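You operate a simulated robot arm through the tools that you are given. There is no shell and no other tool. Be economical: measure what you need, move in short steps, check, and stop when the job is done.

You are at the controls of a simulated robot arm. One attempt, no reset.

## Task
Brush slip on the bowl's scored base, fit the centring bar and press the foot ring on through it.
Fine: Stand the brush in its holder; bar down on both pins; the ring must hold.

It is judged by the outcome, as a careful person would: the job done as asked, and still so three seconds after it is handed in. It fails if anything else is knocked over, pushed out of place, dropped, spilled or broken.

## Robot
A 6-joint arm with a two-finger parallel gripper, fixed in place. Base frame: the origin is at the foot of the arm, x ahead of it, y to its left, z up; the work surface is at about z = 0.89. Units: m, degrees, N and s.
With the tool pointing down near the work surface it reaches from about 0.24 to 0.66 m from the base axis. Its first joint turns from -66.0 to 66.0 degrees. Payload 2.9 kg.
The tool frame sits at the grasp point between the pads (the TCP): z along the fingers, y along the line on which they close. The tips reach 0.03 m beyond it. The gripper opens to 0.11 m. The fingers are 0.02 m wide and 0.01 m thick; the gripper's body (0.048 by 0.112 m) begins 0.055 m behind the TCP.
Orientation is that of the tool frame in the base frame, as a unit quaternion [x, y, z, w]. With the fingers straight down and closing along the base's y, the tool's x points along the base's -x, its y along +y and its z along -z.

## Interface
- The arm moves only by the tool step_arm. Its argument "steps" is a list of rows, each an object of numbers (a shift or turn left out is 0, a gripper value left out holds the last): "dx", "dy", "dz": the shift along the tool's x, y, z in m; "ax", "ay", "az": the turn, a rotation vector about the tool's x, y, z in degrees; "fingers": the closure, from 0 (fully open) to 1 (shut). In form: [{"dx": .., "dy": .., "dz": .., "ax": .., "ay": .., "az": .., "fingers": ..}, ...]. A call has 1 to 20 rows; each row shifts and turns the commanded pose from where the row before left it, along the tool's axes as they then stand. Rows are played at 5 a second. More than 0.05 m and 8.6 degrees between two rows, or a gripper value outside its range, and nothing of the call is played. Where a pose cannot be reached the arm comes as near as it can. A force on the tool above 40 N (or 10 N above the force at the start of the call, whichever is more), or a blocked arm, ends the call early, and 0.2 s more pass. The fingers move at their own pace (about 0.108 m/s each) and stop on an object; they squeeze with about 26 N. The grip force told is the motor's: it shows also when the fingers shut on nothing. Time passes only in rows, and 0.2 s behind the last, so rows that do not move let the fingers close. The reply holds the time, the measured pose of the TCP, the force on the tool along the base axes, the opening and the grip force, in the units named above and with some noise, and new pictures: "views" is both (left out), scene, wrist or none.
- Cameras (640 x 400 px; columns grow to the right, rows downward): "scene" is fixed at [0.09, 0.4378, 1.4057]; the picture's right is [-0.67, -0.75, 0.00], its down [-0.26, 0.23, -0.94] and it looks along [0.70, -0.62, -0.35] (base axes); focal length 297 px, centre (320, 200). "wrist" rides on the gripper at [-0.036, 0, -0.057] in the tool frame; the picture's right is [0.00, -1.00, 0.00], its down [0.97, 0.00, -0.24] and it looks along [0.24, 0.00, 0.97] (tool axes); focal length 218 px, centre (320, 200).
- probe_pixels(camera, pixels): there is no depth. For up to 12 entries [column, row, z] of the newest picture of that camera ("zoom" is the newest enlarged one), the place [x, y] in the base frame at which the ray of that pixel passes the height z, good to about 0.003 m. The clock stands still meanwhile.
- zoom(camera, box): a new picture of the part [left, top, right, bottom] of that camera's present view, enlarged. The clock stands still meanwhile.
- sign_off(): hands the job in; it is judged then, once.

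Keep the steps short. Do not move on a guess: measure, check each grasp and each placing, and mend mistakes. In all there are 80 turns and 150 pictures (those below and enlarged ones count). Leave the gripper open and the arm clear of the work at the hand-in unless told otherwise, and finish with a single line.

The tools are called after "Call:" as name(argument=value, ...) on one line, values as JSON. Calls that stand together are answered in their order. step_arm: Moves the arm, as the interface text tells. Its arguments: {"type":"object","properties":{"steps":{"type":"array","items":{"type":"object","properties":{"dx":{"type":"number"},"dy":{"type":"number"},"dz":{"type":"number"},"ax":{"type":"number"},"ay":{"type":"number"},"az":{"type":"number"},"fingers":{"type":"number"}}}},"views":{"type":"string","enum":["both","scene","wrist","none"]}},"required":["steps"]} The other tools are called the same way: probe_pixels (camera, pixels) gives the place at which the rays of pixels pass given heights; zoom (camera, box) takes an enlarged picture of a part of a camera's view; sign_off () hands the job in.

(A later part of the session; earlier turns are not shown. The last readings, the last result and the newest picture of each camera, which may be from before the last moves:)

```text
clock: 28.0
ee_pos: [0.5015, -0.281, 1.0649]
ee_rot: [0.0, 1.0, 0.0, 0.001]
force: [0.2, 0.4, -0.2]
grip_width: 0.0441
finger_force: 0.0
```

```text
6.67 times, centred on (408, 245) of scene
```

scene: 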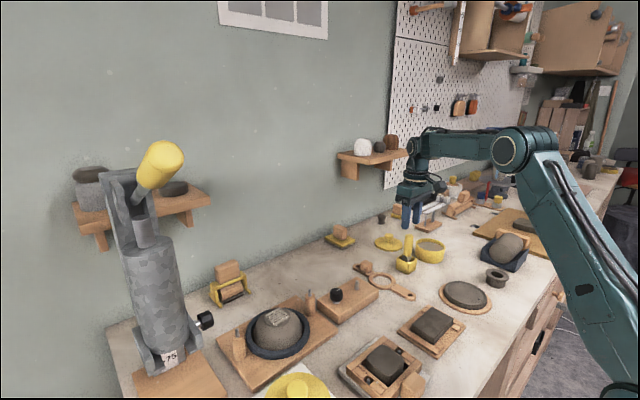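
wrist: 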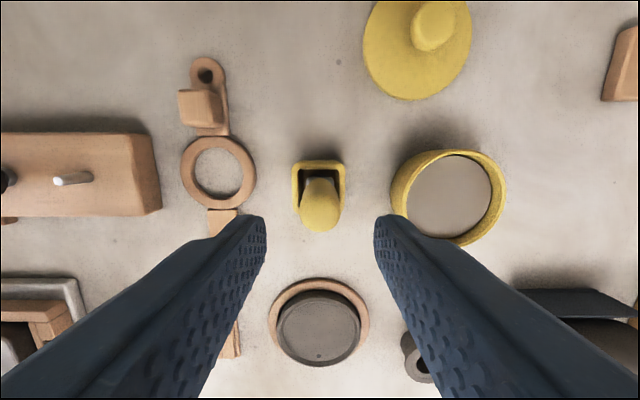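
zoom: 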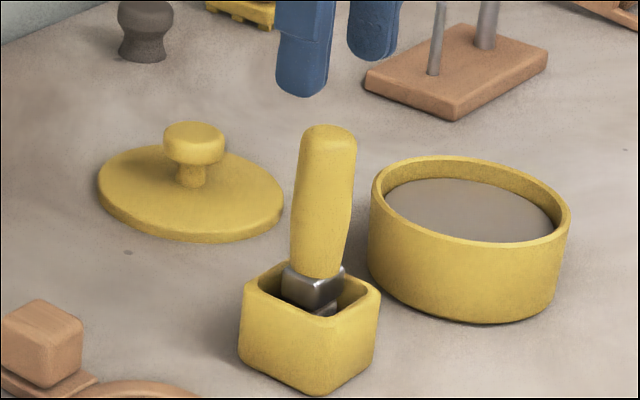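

The brush stands in its holder. I will open fully and move over the bar to measure its holes and block.

Call:
step_arm(steps=[{"dz": -0.03, "fingers": 0.3}, {"dy": 0.036}, {"dy": 0.036}, {"dy": 0.034}, {}])

Call:
zoom(camera="wrist", box=[240, 50, 400, 150])

Call:
zoom(camera="wrist", box=[240, 150, 400, 250])

Call:
zoom(camera="scene", box=[340, 245, 436, 305])

```text
clock: 29.2
ee_pos: [0.501, -0.1761, 1.0947]
ee_rot: [0.0, 1.0, 0.0, 0.001]
force: [0.0, -0.4, 0.2]
grip_width: 0.0769
finger_force: 0.1
```

scene: 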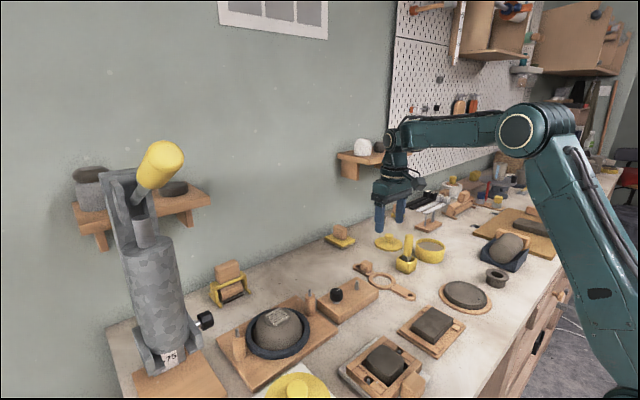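
wrist: 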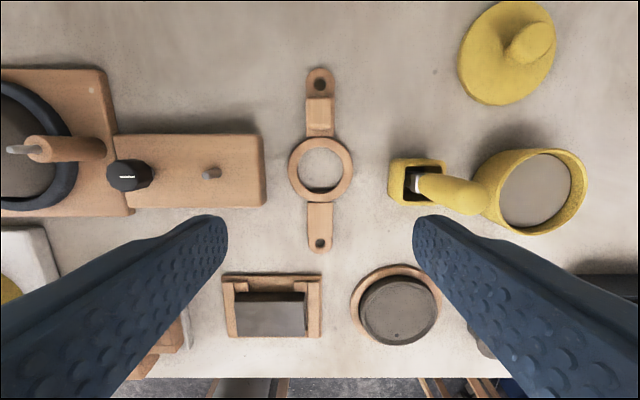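

```text
4.00 times, centred on (320, 100) of wrist
```

zoom: 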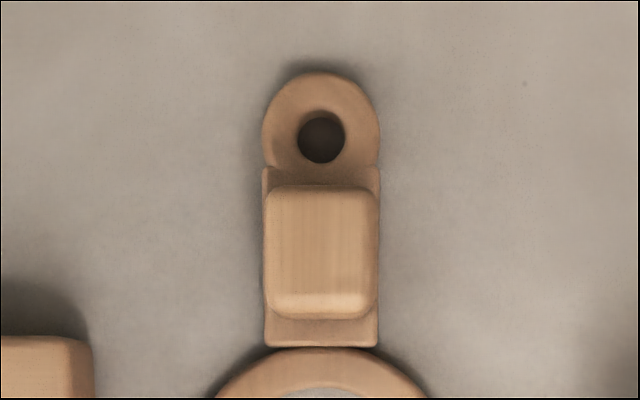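

```text
4.00 times, centred on (320, 200) of wrist
```

zoom: 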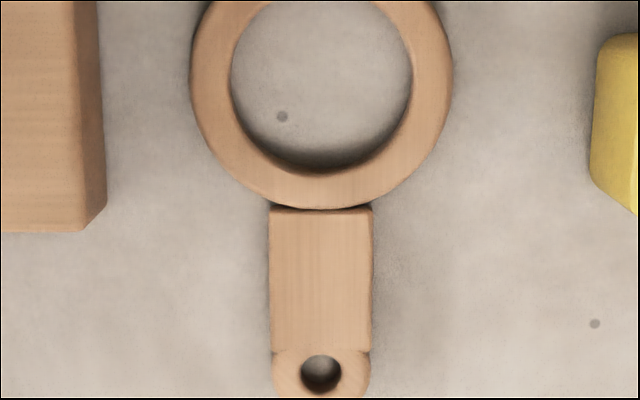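

```text
6.67 times, centred on (388, 275) of scene
```

zoom: 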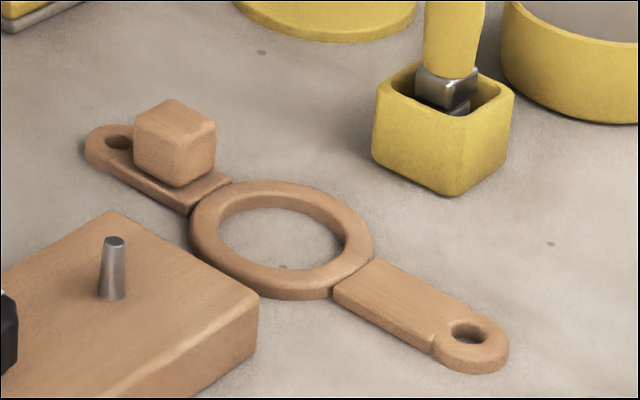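

Call:
probe_pixels(camera="wrist", pixels=[[320.2, 84, 0.9], [320.2, 242.5, 0.9], [320.2, 84, 0.89], [320, 121, 0.925], [320, 98, 0.925], [306.5, 110, 0.925], [334, 110, 0.925], [289, 168, 0.9], [353, 168, 0.9], [299, 166, 0.9], [343, 166, 0.9]])

Call:
probe_pixels(camera="scene", pixels=[[357.8, 266.4, 0.9], [410, 295, 0.9], [366, 263.2, 0.92], [366, 263.2, 0.925], [366, 263.2, 0.93], [367, 272, 0.9]])

```text
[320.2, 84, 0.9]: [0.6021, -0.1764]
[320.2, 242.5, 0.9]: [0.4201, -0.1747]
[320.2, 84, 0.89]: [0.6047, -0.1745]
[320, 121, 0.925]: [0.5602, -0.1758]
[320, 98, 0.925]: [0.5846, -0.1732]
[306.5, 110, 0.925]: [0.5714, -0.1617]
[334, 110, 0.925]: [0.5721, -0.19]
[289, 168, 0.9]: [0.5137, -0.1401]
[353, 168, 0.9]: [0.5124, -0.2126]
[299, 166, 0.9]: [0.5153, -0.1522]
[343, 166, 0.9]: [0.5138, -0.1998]
```

```text
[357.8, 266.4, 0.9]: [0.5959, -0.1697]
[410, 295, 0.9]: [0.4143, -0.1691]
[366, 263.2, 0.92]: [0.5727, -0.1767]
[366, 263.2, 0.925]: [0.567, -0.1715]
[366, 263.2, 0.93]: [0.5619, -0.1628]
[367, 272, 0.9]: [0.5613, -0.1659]
```

The bar lies along x. Its holes are at (0.602, -0.175) and (0.420, -0.175), so the spacing is 0.182. The ring centre is at about x 0.511 and the grip block at (0.571, -0.175) with its top at z ≈ 0.923. I will move over the block and part-way down.

Call:
step_arm(steps=[{"dx": -0.035, "fingers": 0.45}, {"dx": -0.035, "dy": 0.001}, {"dz": 0.04}, {"dz": 0.04}, {"dz": 0.035}, {}])

Call:
zoom(camera="scene", box=[320, 230, 416, 290])

```text
clock: 30.6
ee_pos: [0.5735, -0.1743, 0.98]
ee_rot: [0.0, 1.0, -0.001, 0.001]
force: [-0.1, 0.0, -0.3]
grip_width: 0.0604
finger_force: 0.0
```

scene: 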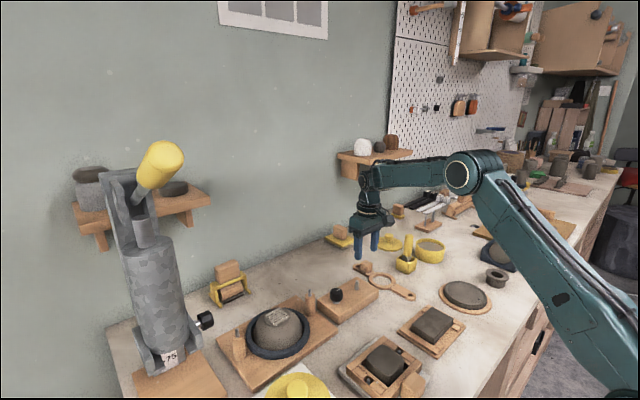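
wrist: 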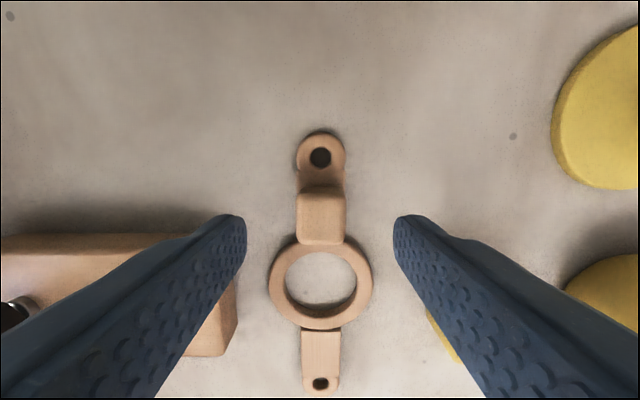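

```text
6.67 times, centred on (368, 260) of scene
```

zoom: 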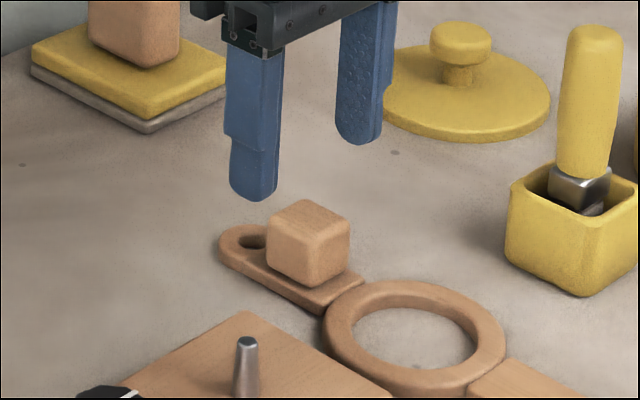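

Call:
probe_pixels(camera="wrist", pixels=[[322, 194, 0.922], [322, 238, 0.922], [298, 218, 0.922], [346, 218, 0.922], [320, 157, 0.898], [320, 384, 0.898], [234, 280, 0.93], [270, 280, 0.9], [373, 280, 0.9], [320, 288, 0.898]])

```text
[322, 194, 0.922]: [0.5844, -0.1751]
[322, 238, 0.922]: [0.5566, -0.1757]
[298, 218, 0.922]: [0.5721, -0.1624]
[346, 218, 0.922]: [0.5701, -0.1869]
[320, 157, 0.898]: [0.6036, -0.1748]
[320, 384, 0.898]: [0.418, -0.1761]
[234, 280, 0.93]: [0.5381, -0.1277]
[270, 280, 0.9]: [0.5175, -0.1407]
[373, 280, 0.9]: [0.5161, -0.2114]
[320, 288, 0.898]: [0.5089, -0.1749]
```

The block centre is at (0.5705, -0.1748). I will go down to z ≈ 0.93 and close.

Call:
step_arm(steps=[{"dz": 0.025, "dx": 0.0025, "dy": -0.0005}, {"dz": 0.025}, {}, {"fingers": 1}, {}, {}])

Call:
zoom(camera="scene", box=[320, 230, 416, 290])

```text
clock: 32.0
ee_pos: [0.5709, -0.1746, 0.9291]
ee_rot: [0.0, 1.0, -0.001, 0.001]
force: [-0.6, 0.8, -0.3]
grip_width: 0.0274
finger_force: 26.6
```

scene: 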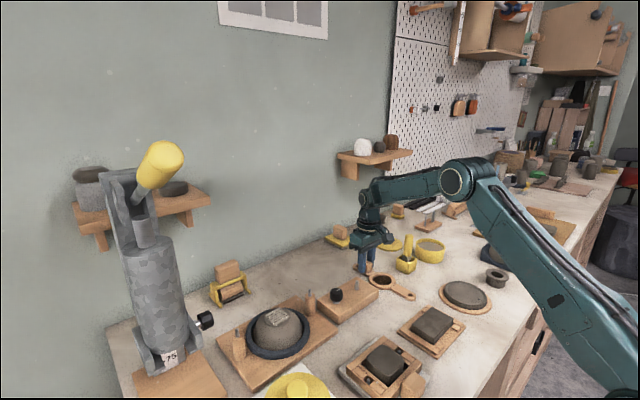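
wrist: 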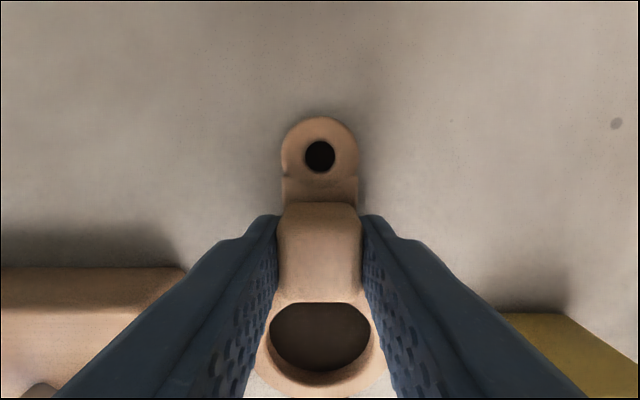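

```text
6.67 times, centred on (368, 260) of scene
```

zoom: 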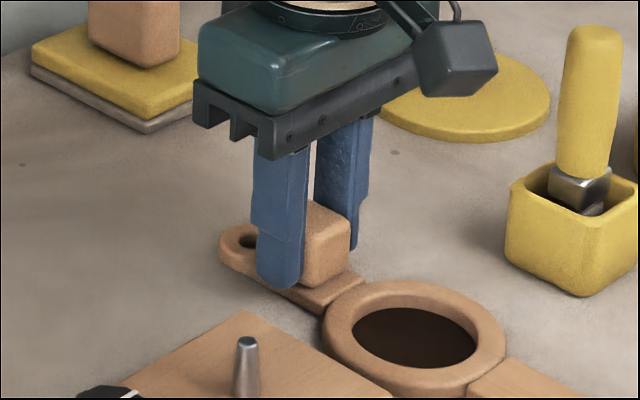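

Gripped at 27.4 mm. The handle hole shows at wrist (320,156), which is a useful fixed mark. I will lift and check that the bar stays level.

Call:
step_arm(steps=[{"dz": -0.02}, {"dz": -0.04}, {"dz": -0.045}, {"dz": -0.045}, {}])

Call:
zoom(camera="scene", box=[320, 190, 480, 290])

```text
clock: 33.2
ee_pos: [0.5697, -0.1746, 1.082]
ee_rot: [0.0, 1.0, 0.0, 0.001]
force: [-1.1, 0.2, -0.9]
grip_width: 0.0273
finger_force: 25.5
```

scene: 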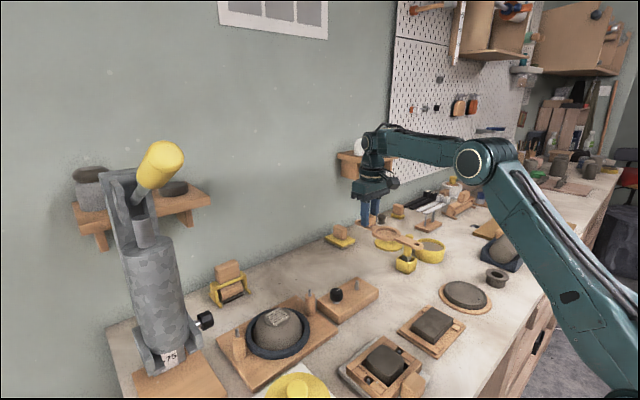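
wrist: 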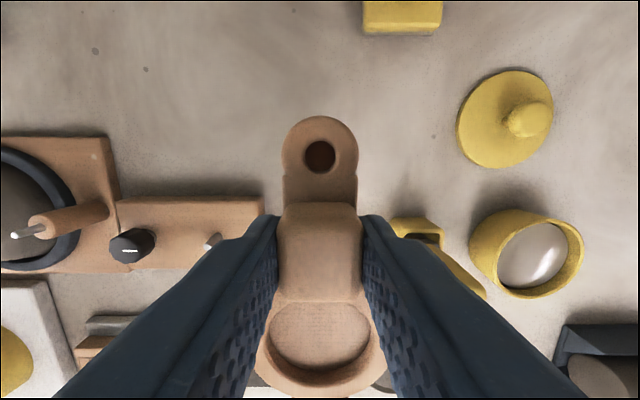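

```text
4.00 times, centred on (400, 240) of scene
```

zoom: 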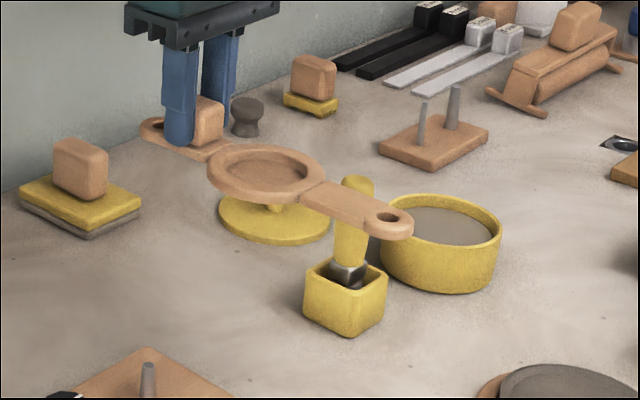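

The bar is held level. I will turn it 90° clockwise, so the block end faces -y and the bar runs along +y, staying high.

Call:
step_arm(steps=[{"az": 8.182}, {"az": 8.182}, {"az": 8.182}, {"az": 8.182}, {"az": 8.182}, {"az": 8.182}, {"az": 8.182}, {"az": 8.182}, {"az": 8.182}, {"az": 8.182}, {"az": 8.18}, {}], views="scene")

```text
clock: 35.8
ee_pos: [0.5698, -0.1749, 1.0798]
ee_rot: [0.708, 0.707, 0.001, 0.001]
force: [-0.3, -0.1, -0.7]
grip_width: 0.0273
finger_force: 26.6
```

scene: 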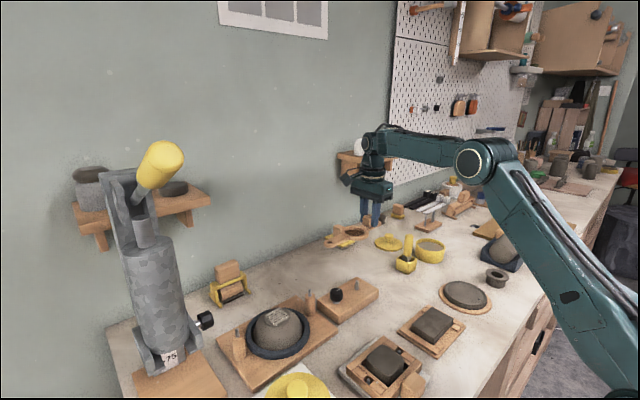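

Turned. I will now travel to above the posts.

Call:
step_arm(steps=[{"dx": 0.0395, "dy": -0.0051}, {"dx": 0.0395, "dy": -0.0051}, {"dx": 0.0395, "dy": -0.0051}, {"dx": 0.0395, "dy": -0.0051}, {"dx": 0.0395, "dy": -0.0051}, {"dx": 0.0395, "dy": -0.0051}, {"dx": 0.0395, "dy": -0.0051}, {}])

Call:
zoom(camera="scene", box=[200, 230, 360, 330])

Call:
zoom(camera="wrist", box=[240, 100, 400, 200])

```text
clock: 37.6
ee_pos: [0.5328, 0.1012, 1.0797]
ee_rot: [0.707, 0.707, 0.0, 0.001]
force: [0.0, 0.7, -0.5]
grip_width: 0.0271
finger_force: 25.5
```

scene: 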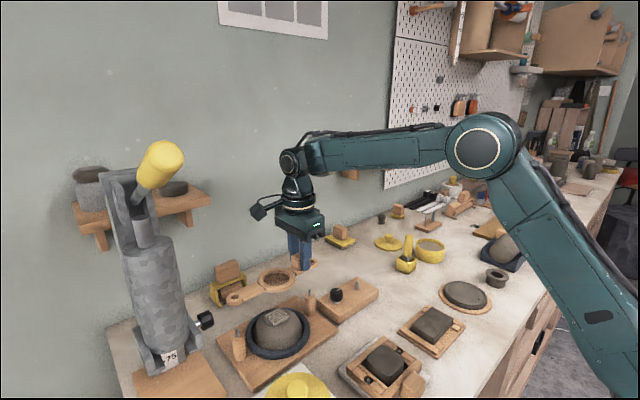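
wrist: 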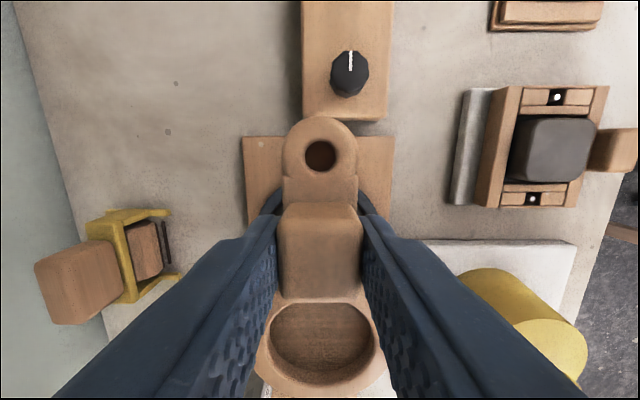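

```text
4.00 times, centred on (280, 280) of scene
```

zoom: 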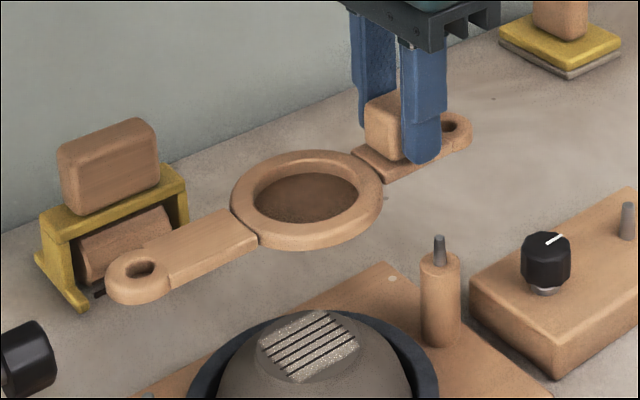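

```text
4.00 times, centred on (320, 150) of wrist
```

zoom: 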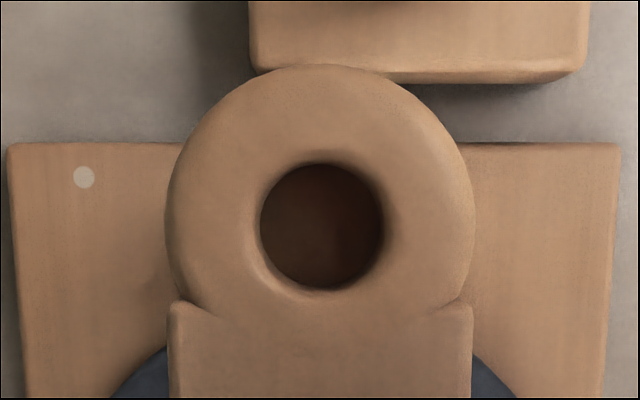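

By triangulation the pins are at about (0.534, 0.0745) and (0.534, 0.2565) with tips at z ≈ 0.971. The hole in my grip sits 0.032 behind the TCP, so the TCP should be at (0.534, 0.1065). I will shift and lower to just above the tips.

Call:
step_arm(steps=[{"dx": 0.0052, "dy": 0.001}, {"dz": 0.03}, {"dz": 0.027}, {}])

Call:
zoom(camera="scene", box=[210, 260, 338, 340])

Call:
zoom(camera="wrist", box=[272, 120, 368, 180])

```text
clock: 38.6
ee_pos: [0.5351, 0.106, 1.0233]
ee_rot: [0.707, 0.707, 0.001, 0.0]
force: [0.0, -0.4, -0.6]
grip_width: 0.0275
finger_force: 25.3
```

scene: 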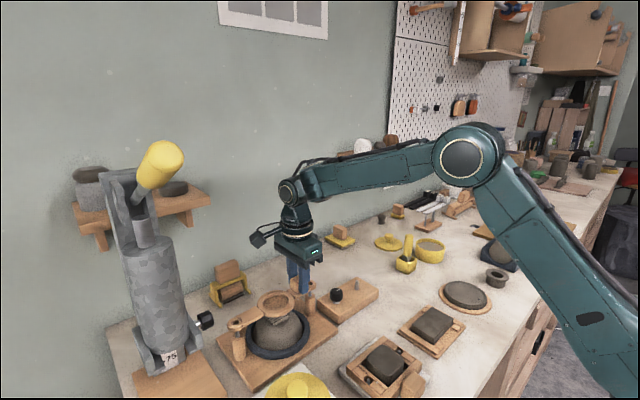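
wrist: 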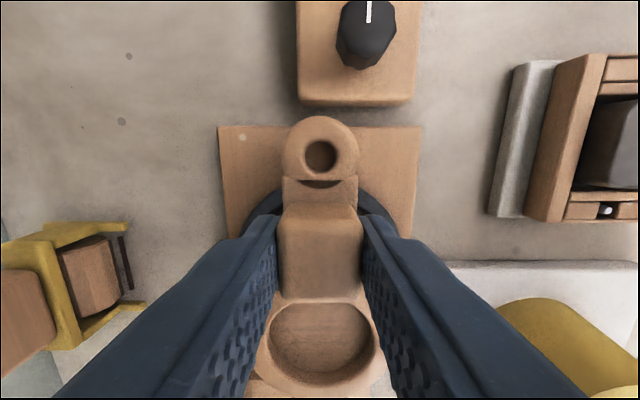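

```text
5.00 times, centred on (274, 300) of scene
```

zoom: 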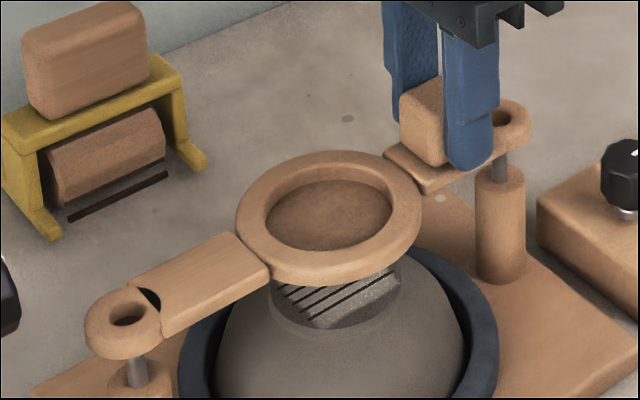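

```text
6.67 times, centred on (320, 150) of wrist
```

zoom: 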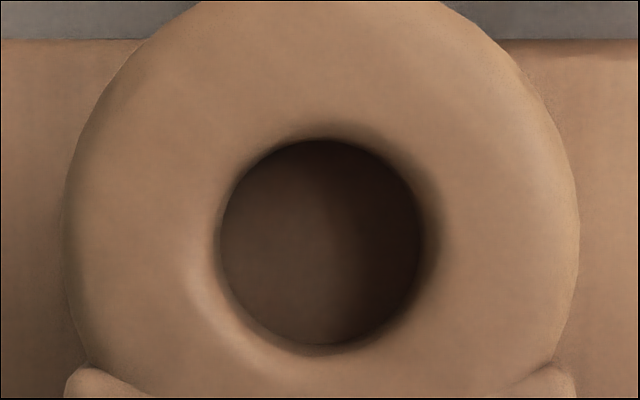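

Both pins lie under their holes to within a couple of mm. I will zoom in tighter on each one to refine.

Call:
zoom(camera="scene", box=[220, 305, 260, 330])

Call:
zoom(camera="scene", box=[290, 270, 330, 295])

```text
16.00 times, centred on (240, 318) of scene
```

zoom: 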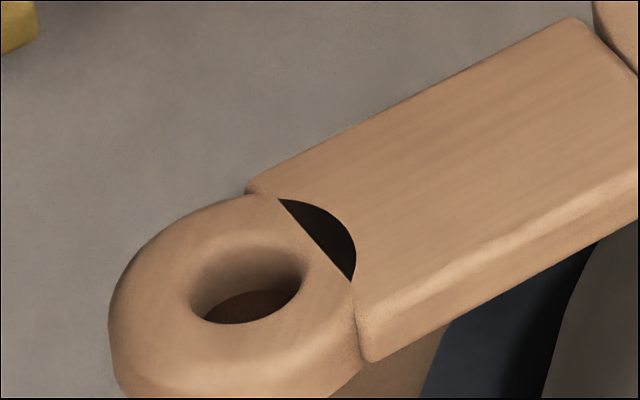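

```text
16.00 times, centred on (310, 282) of scene
```

zoom: 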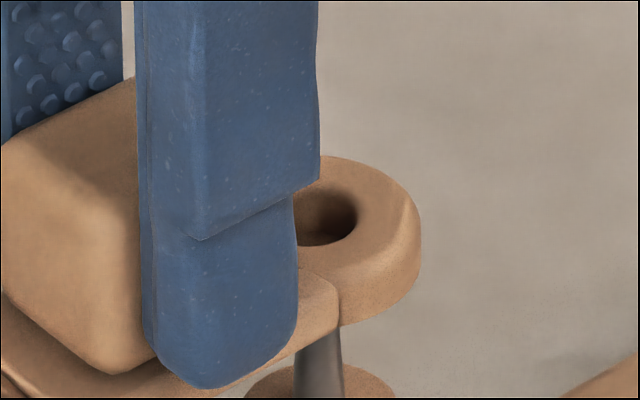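

Call:
probe_pixels(camera="scene", pixels=[[235.4, 322.2, 0.993], [235.4, 322.2, 0.99], [237.2, 328.8, 0.972], [310.5, 283.3, 0.993], [310.5, 283.3, 0.99], [310, 289.5, 0.972]])

```text
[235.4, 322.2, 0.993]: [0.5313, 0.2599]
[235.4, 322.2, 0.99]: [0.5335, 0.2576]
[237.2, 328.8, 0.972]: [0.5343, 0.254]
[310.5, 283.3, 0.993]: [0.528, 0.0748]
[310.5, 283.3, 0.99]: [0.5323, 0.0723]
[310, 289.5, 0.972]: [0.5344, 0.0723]
```

The alignment agrees within measuring noise, and the countersunk holes are wider than the tapered pins. I will lower gently with the force limit watching.

Call:
step_arm(steps=[{"dx": -0.0008, "dz": 0.008}, {"dz": 0.006}, {"dz": 0.005}, {}], views="none")

Call:
zoom(camera="scene", box=[210, 260, 338, 340])

```text
clock: 39.6
ee_pos: [0.5347, 0.1062, 1.0048]
ee_rot: [0.708, 0.706, 0.001, 0.0]
force: [-0.6, -0.7, -0.5]
grip_width: 0.0277
finger_force: 26.6
```

```text
5.00 times, centred on (274, 300) of scene
```

zoom: 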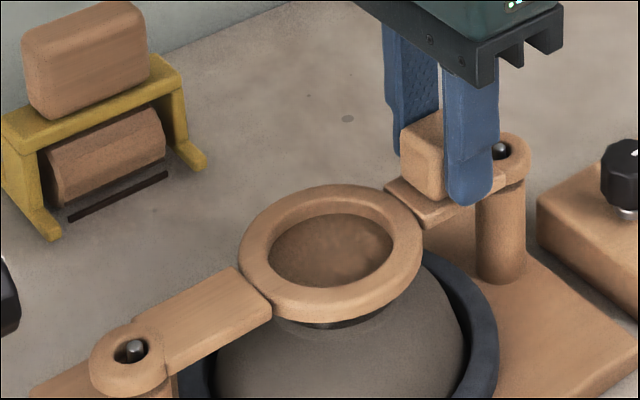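

Both pin tips show inside their holes. I will continue down until the bar seats.

Call:
step_arm(steps=[{"dz": 0.005}, {"dz": 0.004}, {"dz": 0.003}, {}], views="none")

Call:
zoom(camera="scene", box=[210, 260, 338, 340])

```text
clock: 40.6
ee_pos: [0.5354, 0.105, 0.9938]
ee_rot: [0.707, 0.707, 0.002, 0.0]
force: [-2.1, -1.9, 20.7]
grip_width: 0.0277
finger_force: 26.1
```

```text
5.00 times, centred on (274, 300) of scene
```

zoom: 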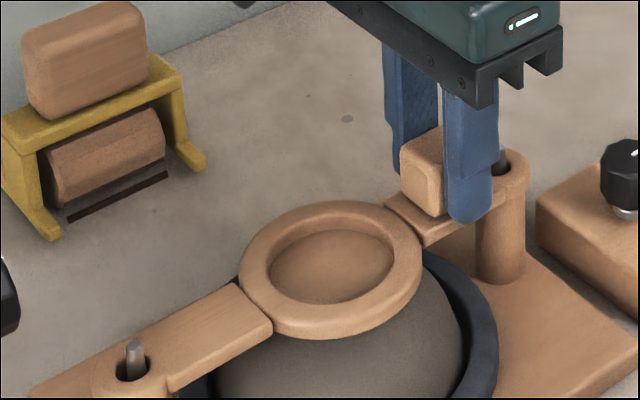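

It seated with 20 N. I will take off the pressure, open the fingers a little, rise straight up and inspect.

Call:
step_arm(steps=[{"dz": -0.001}, {"fingers": 0.55}, {}, {"dz": -0.02}, {"dz": -0.04}, {"dz": -0.04}, {"dz": -0.03}, {}])

Call:
zoom(camera="scene", box=[210, 260, 338, 340])

```text
clock: 42.4
ee_pos: [0.5333, 0.1067, 1.1243]
ee_rot: [0.707, 0.707, 0.0, 0.0]
force: [-0.4, -1.1, -0.5]
grip_width: 0.0495
finger_force: 0.1
```

scene: 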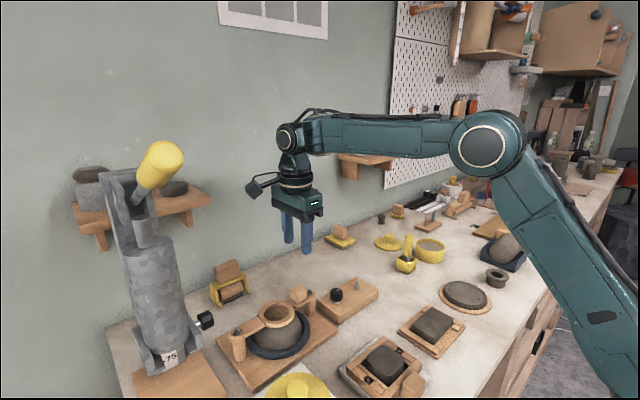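
wrist: 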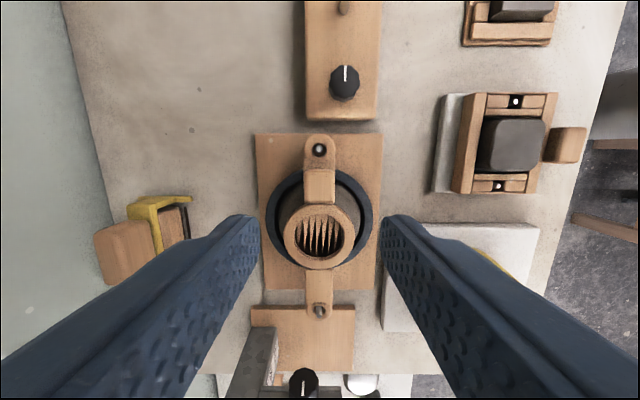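

```text
5.00 times, centred on (274, 300) of scene
```

zoom: 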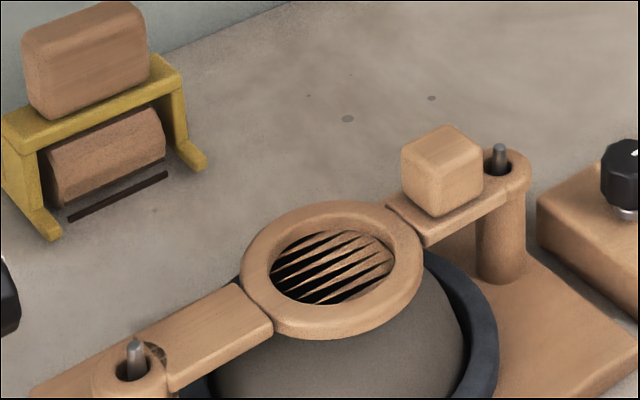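

The bar sits down on both pins and the grooves show through the opening. I will zoom the wrist view to fix the opening's centre.

Call:
zoom(camera="wrist", box=[240, 125, 400, 325])

Call:
probe_pixels(camera="wrist", pixels=[[319.5, 150, 0.965], [319.5, 310, 0.965], [295, 233, 0.965], [344, 233, 0.965], [319, 209, 0.965], [319, 258, 0.965]])

```text
2.00 times, centred on (320, 225) of wrist
```

zoom: 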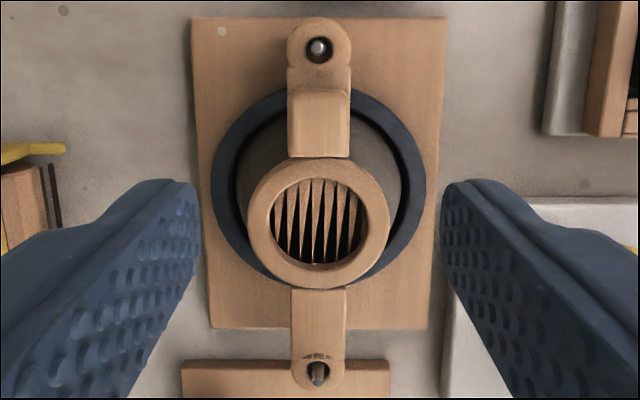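

```text
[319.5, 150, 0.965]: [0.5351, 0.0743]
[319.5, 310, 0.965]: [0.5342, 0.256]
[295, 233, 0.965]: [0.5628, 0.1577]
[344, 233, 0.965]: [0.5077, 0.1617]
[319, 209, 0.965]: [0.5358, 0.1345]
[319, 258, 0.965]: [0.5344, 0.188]
```

The opening is centred at about (0.535, 0.165). Next I will travel high to above the foot ring near (0.293, -0.407).

Call:
step_arm(steps=[{"dx": -0.0426, "dy": -0.02}, {"dx": -0.0426, "dy": -0.02}, {"dx": -0.0426, "dy": -0.02}, {"dx": -0.0426, "dy": -0.02}, {"dx": -0.0426, "dy": -0.02}, {"dx": -0.0426, "dy": -0.02}, {"dx": -0.0426, "dy": -0.02}, {"dx": -0.0426, "dy": -0.02}, {"dx": -0.0426, "dy": -0.02}, {"dx": -0.0426, "dy": -0.02}, {"dx": -0.0426, "dy": -0.02}, {"dx": -0.0426, "dy": -0.02}, {"fingers": 0.2}, {}])

Call:
zoom(camera="scene", box=[465, 255, 529, 295])

```text
clock: 45.4
ee_pos: [0.2936, -0.4055, 1.1246]
ee_rot: [0.707, 0.707, 0.002, 0.001]
force: [1.1, -0.7, 0.2]
grip_width: 0.0879
finger_force: 0.0
```

scene: 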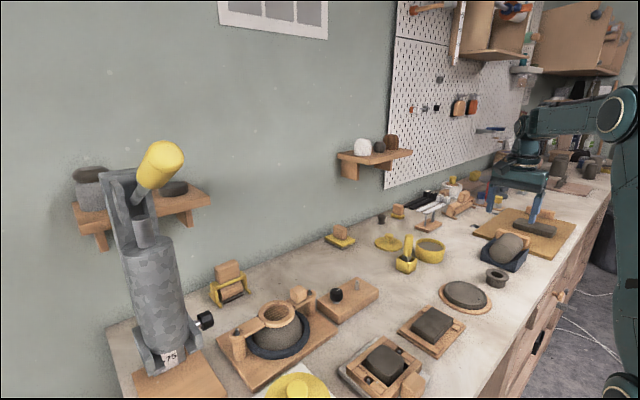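
wrist: 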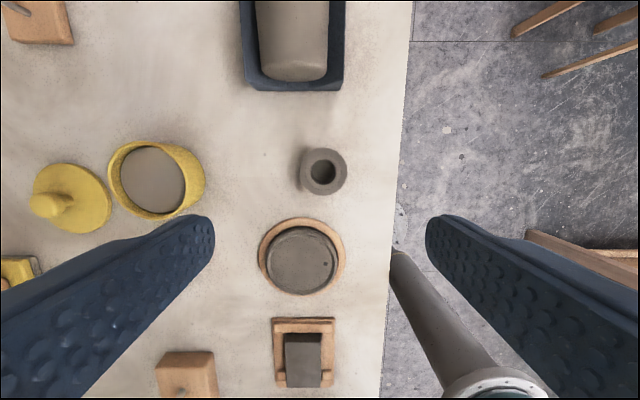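

```text
10.00 times, centred on (497, 275) of scene
```

zoom: 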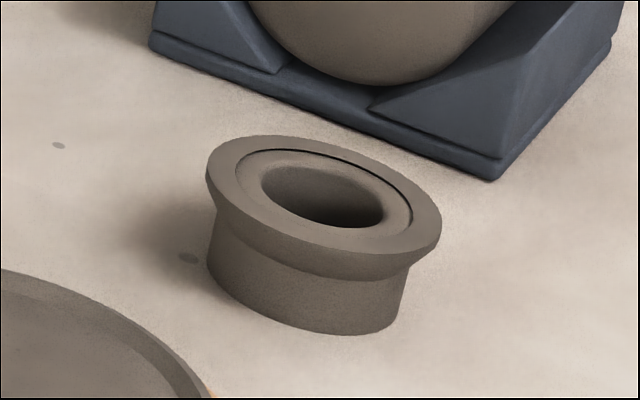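

Call:
probe_pixels(camera="wrist", pixels=[[323.5, 171, 0.91], [323.5, 171, 0.92], [323.5, 171, 0.93], [323.5, 148, 0.92], [323.5, 195, 0.92], [300, 172, 0.92], [347, 172, 0.92]])

Call:
probe_pixels(camera="scene", pixels=[[497.4, 274.6, 0.91], [497.4, 274.6, 0.92], [497.4, 274.6, 0.93], [496.5, 288.3, 0.89], [494.5, 284, 0.89]])

Call:
zoom(camera="wrist", box=[275, 140, 371, 200])

```text
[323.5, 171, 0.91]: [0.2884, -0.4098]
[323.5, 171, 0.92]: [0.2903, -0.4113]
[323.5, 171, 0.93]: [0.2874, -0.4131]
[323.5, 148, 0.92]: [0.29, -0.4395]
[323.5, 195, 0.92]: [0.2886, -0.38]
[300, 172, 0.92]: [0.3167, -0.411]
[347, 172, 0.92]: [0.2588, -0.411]
```

```text
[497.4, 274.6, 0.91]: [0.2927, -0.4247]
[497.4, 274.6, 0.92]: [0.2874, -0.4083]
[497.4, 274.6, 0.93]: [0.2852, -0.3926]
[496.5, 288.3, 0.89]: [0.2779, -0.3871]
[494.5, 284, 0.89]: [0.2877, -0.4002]
```

```text
6.67 times, centred on (323, 170) of wrist
```

zoom: 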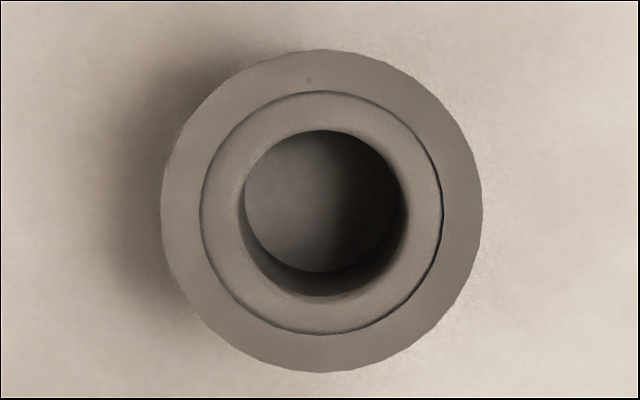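

The ring's centre is at about (0.289, -0.4105), its top at z ≈ 0.919 and the flange about 0.057 across. Its collar is about 0.043 against an opening of about 0.048. I will grip only the flange, so the tips stay above the bar later. First I go down to z ≈ 0.99.

Call:
step_arm(steps=[{"dx": -0.005, "dy": -0.0045, "dz": 0.03}, {"dz": 0.045}, {"dz": 0.045}, {"dz": 0.015}, {}])

Call:
zoom(camera="scene", box=[449, 235, 545, 295])

```text
clock: 46.6
ee_pos: [0.2901, -0.4094, 0.9874]
ee_rot: [0.707, 0.707, 0.0, 0.001]
force: [0.1, -0.8, -0.7]
grip_width: 0.0879
finger_force: 0.0
```

scene: 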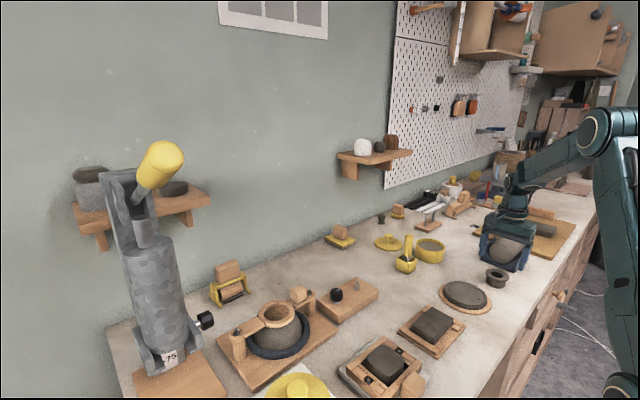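
wrist: 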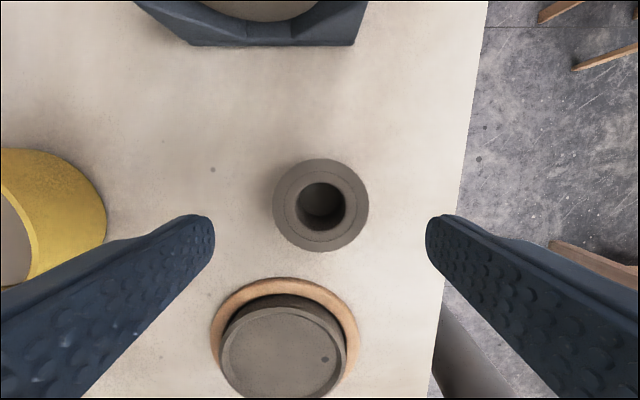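

```text
6.67 times, centred on (497, 265) of scene
```

zoom: 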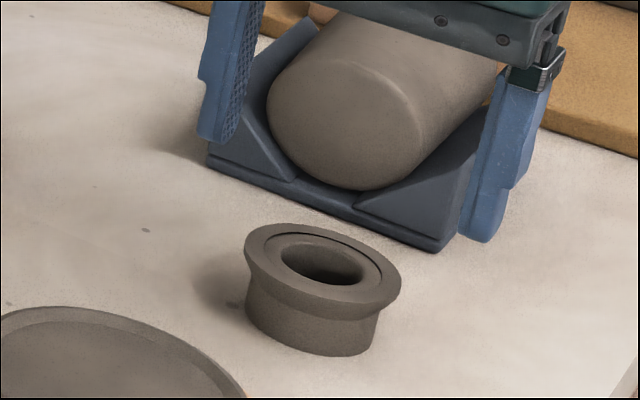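

Call:
probe_pixels(camera="wrist", pixels=[[320.5, 205, 0.919], [272, 205, 0.919], [369, 205, 0.919], [320.5, 158, 0.919], [320.5, 252, 0.919], [260, 45, 0.89], [260, 20, 0.93]])

Call:
probe_pixels(camera="scene", pixels=[[508, 237, 0.95], [508, 237, 0.96], [508, 237, 0.97], [508, 237, 0.98]])

```text
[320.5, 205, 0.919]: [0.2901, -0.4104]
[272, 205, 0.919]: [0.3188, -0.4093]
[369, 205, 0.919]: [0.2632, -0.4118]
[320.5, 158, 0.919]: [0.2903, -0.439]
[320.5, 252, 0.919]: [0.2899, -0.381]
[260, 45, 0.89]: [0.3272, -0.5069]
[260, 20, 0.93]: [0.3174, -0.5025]
```

```text
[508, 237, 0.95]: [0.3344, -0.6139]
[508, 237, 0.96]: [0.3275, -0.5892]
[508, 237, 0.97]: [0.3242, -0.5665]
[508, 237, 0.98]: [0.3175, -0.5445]
```

The ring is centred and the cradle edge at y ≈ -0.50 is clear. I will go down to TCP z 0.940 and close on the flange.

Call:
step_arm(steps=[{"dx": -0.001, "dz": 0.025}, {"dz": 0.0225}, {}, {"fingers": 0.4}, {"fingers": 1}, {}, {}])

Call:
zoom(camera="scene", box=[449, 245, 545, 305])

```text
clock: 48.2
ee_pos: [0.2903, -0.4112, 0.941]
ee_rot: [0.707, 0.707, 0.001, 0.0]
force: [-0.1, 0.2, 0.6]
grip_width: 0.0474
finger_force: 25.6
```

scene: 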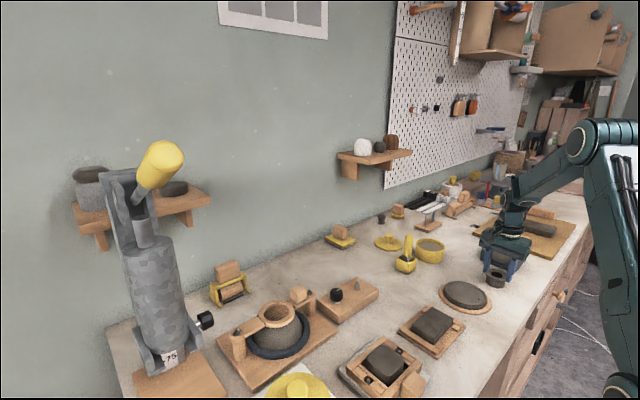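
wrist: 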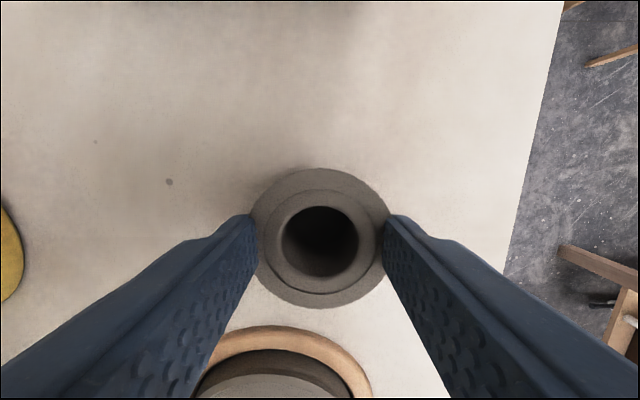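

```text
6.67 times, centred on (497, 275) of scene
```

zoom: 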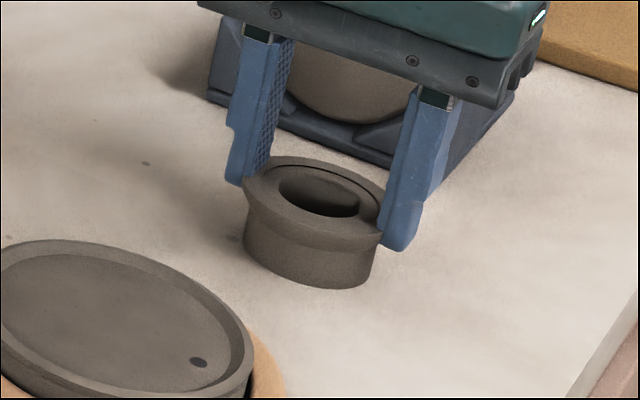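

Gripped at 0.0474. I will lift a little and check that the ring is held straight.

Call:
step_arm(steps=[{"dz": -0.02}, {"dz": -0.04}, {"dz": -0.045}, {"dz": -0.045}, {}])

Call:
zoom(camera="scene", box=[449, 205, 545, 265])

Call:
zoom(camera="wrist", box=[224, 150, 416, 270])

```text
clock: 49.4
ee_pos: [0.2907, -0.4107, 1.0908]
ee_rot: [0.707, 0.708, 0.001, 0.0]
force: [0.2, 0.8, -0.8]
grip_width: 0.0476
finger_force: 26.3
```

scene: 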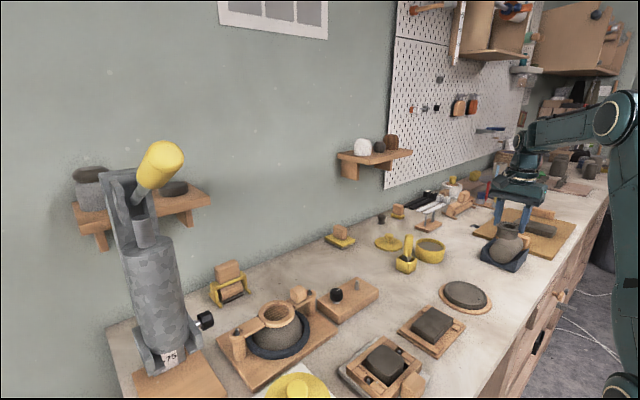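
wrist: 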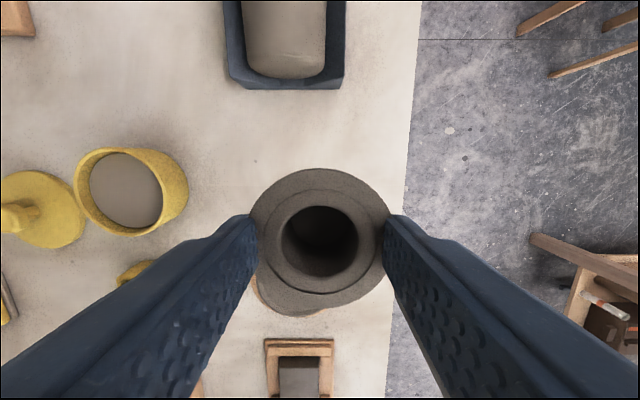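

```text
6.67 times, centred on (497, 235) of scene
```

zoom: 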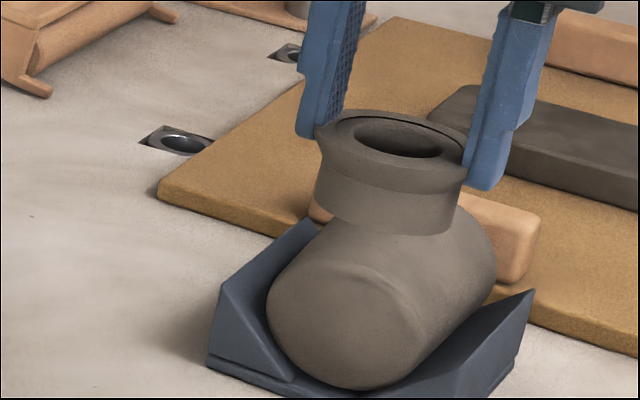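

```text
3.33 times, centred on (320, 210) of wrist
```

zoom: 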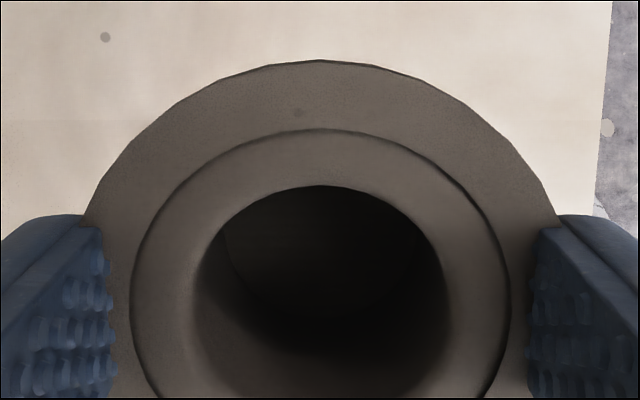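

The ring is held straight and centred on the TCP. I will carry it to above the opening.

Call:
step_arm(steps=[{"dx": 0.04427, "dy": 0.01877}, {"dx": 0.04427, "dy": 0.01877}, {"dx": 0.04427, "dy": 0.01877}, {"dx": 0.04427, "dy": 0.01877}, {"dx": 0.04427, "dy": 0.01877}, {"dx": 0.04427, "dy": 0.01877}, {"dx": 0.04427, "dy": 0.01877}, {"dx": 0.04427, "dy": 0.01877}, {"dx": 0.04427, "dy": 0.01877}, {"dx": 0.04427, "dy": 0.01877}, {"dx": 0.04427, "dy": 0.01877}, {"dx": 0.04427, "dy": 0.01877}, {"dx": 0.04427, "dy": 0.01877}, {}, {"dz": 0.04}, {}])

Call:
zoom(camera="scene", box=[210, 250, 338, 330])

```text
clock: 52.8
ee_pos: [0.5353, 0.1646, 1.0512]
ee_rot: [0.707, 0.707, 0.001, 0.001]
force: [-0.4, -0.8, -0.4]
grip_width: 0.0473
finger_force: 26.1
```

scene: 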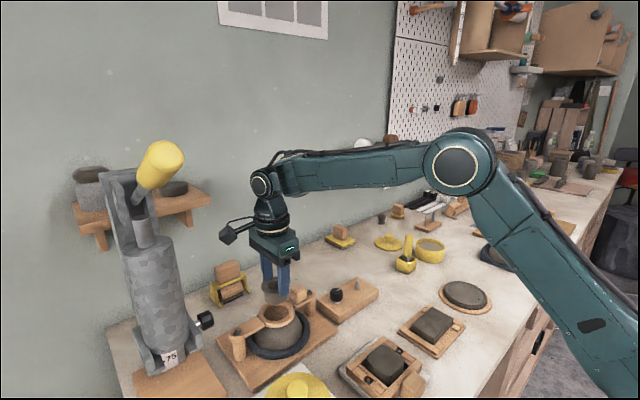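
wrist: 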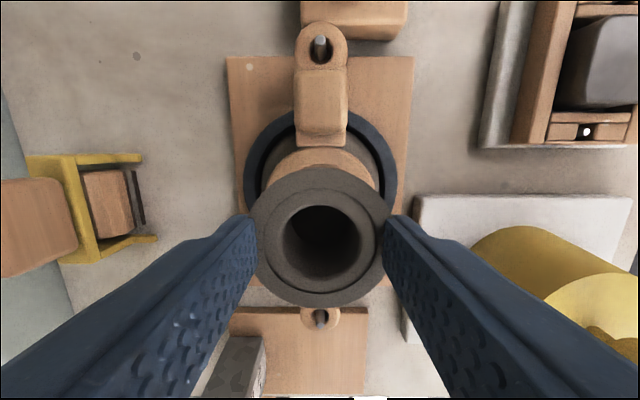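

```text
5.00 times, centred on (274, 290) of scene
```

zoom: 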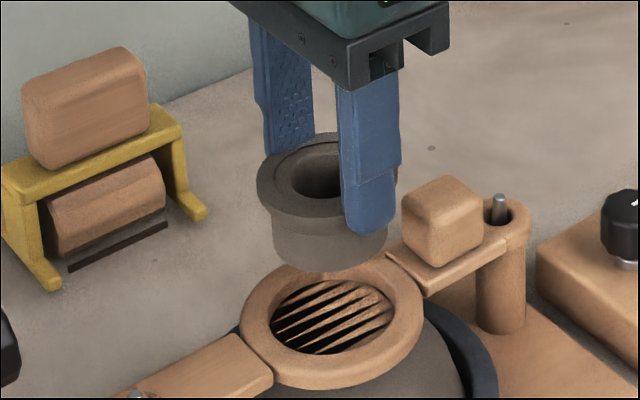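

Aligned in x: both pins show at column 320. I will lower until the collar is just above the bar.

Call:
step_arm(steps=[{"dz": 0.03}, {}])

Call:
zoom(camera="scene", box=[236, 275, 316, 325])

```text
clock: 53.4
ee_pos: [0.535, 0.1644, 1.0204]
ee_rot: [0.707, 0.707, 0.0, 0.0]
force: [0.4, -0.1, -0.3]
grip_width: 0.0472
finger_force: 25.7
```

scene: 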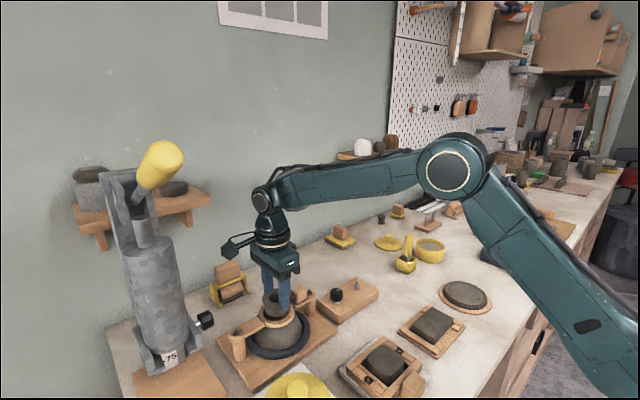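
wrist: 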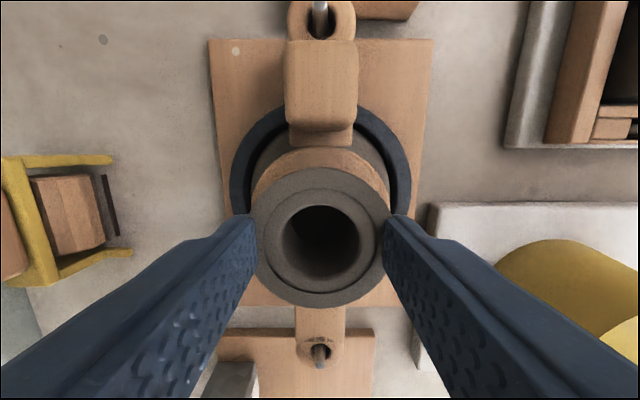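

```text
8.00 times, centred on (276, 300) of scene
```

zoom: 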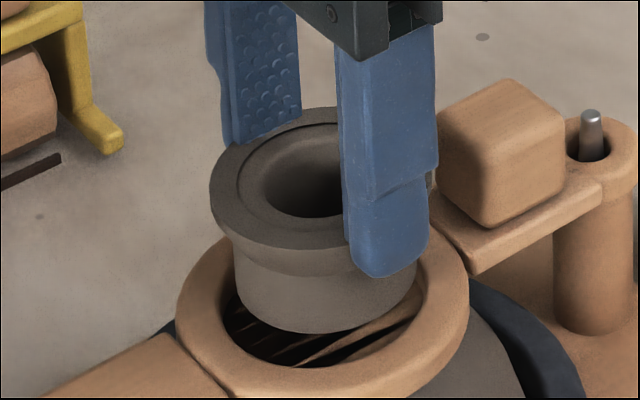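

The collar lines up with the opening side to side. I will lower in small steps while watching the force.

Call:
step_arm(steps=[{"dz": 0.004}, {"dz": 0.003}, {}], views="none")

Call:
zoom(camera="scene", box=[236, 275, 316, 325])

```text
clock: 54.2
ee_pos: [0.5352, 0.165, 1.0134]
ee_rot: [0.707, 0.707, 0.001, 0.001]
force: [0.2, -0.4, -0.6]
grip_width: 0.0476
finger_force: 25.9
```

```text
8.00 times, centred on (276, 300) of scene
```

zoom: 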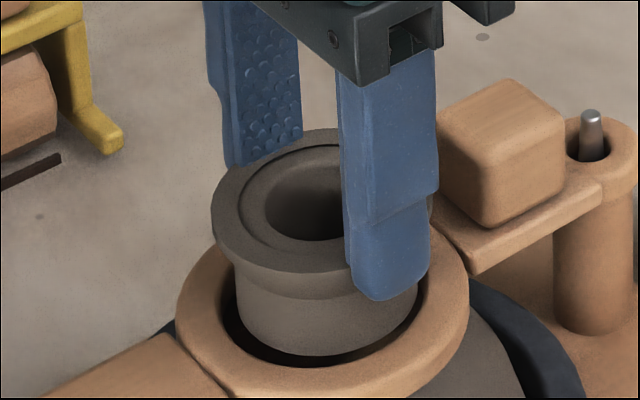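

The collar is entering cleanly with no force. I will keep lowering.

Call:
step_arm(steps=[{"dz": 0.003}, {"dz": 0.003}, {"dz": 0.003}, {}], views="none")

Call:
zoom(camera="scene", box=[236, 275, 316, 325])

```text
clock: 55.2
ee_pos: [0.5351, 0.1647, 1.005]
ee_rot: [0.707, 0.707, 0.001, 0.0]
force: [0.0, 0.8, -1.0]
grip_width: 0.0475
finger_force: 25.5
```

```text
8.00 times, centred on (276, 300) of scene
```

zoom: 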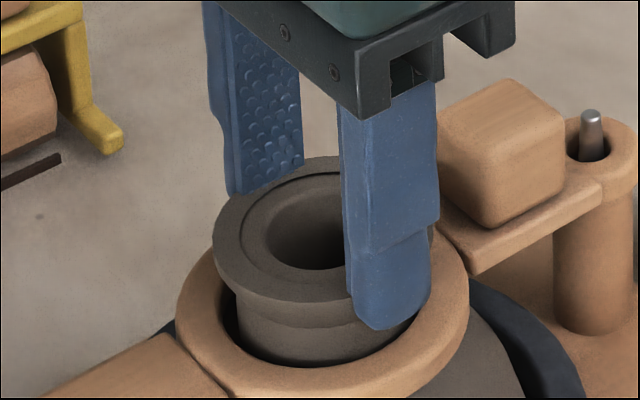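

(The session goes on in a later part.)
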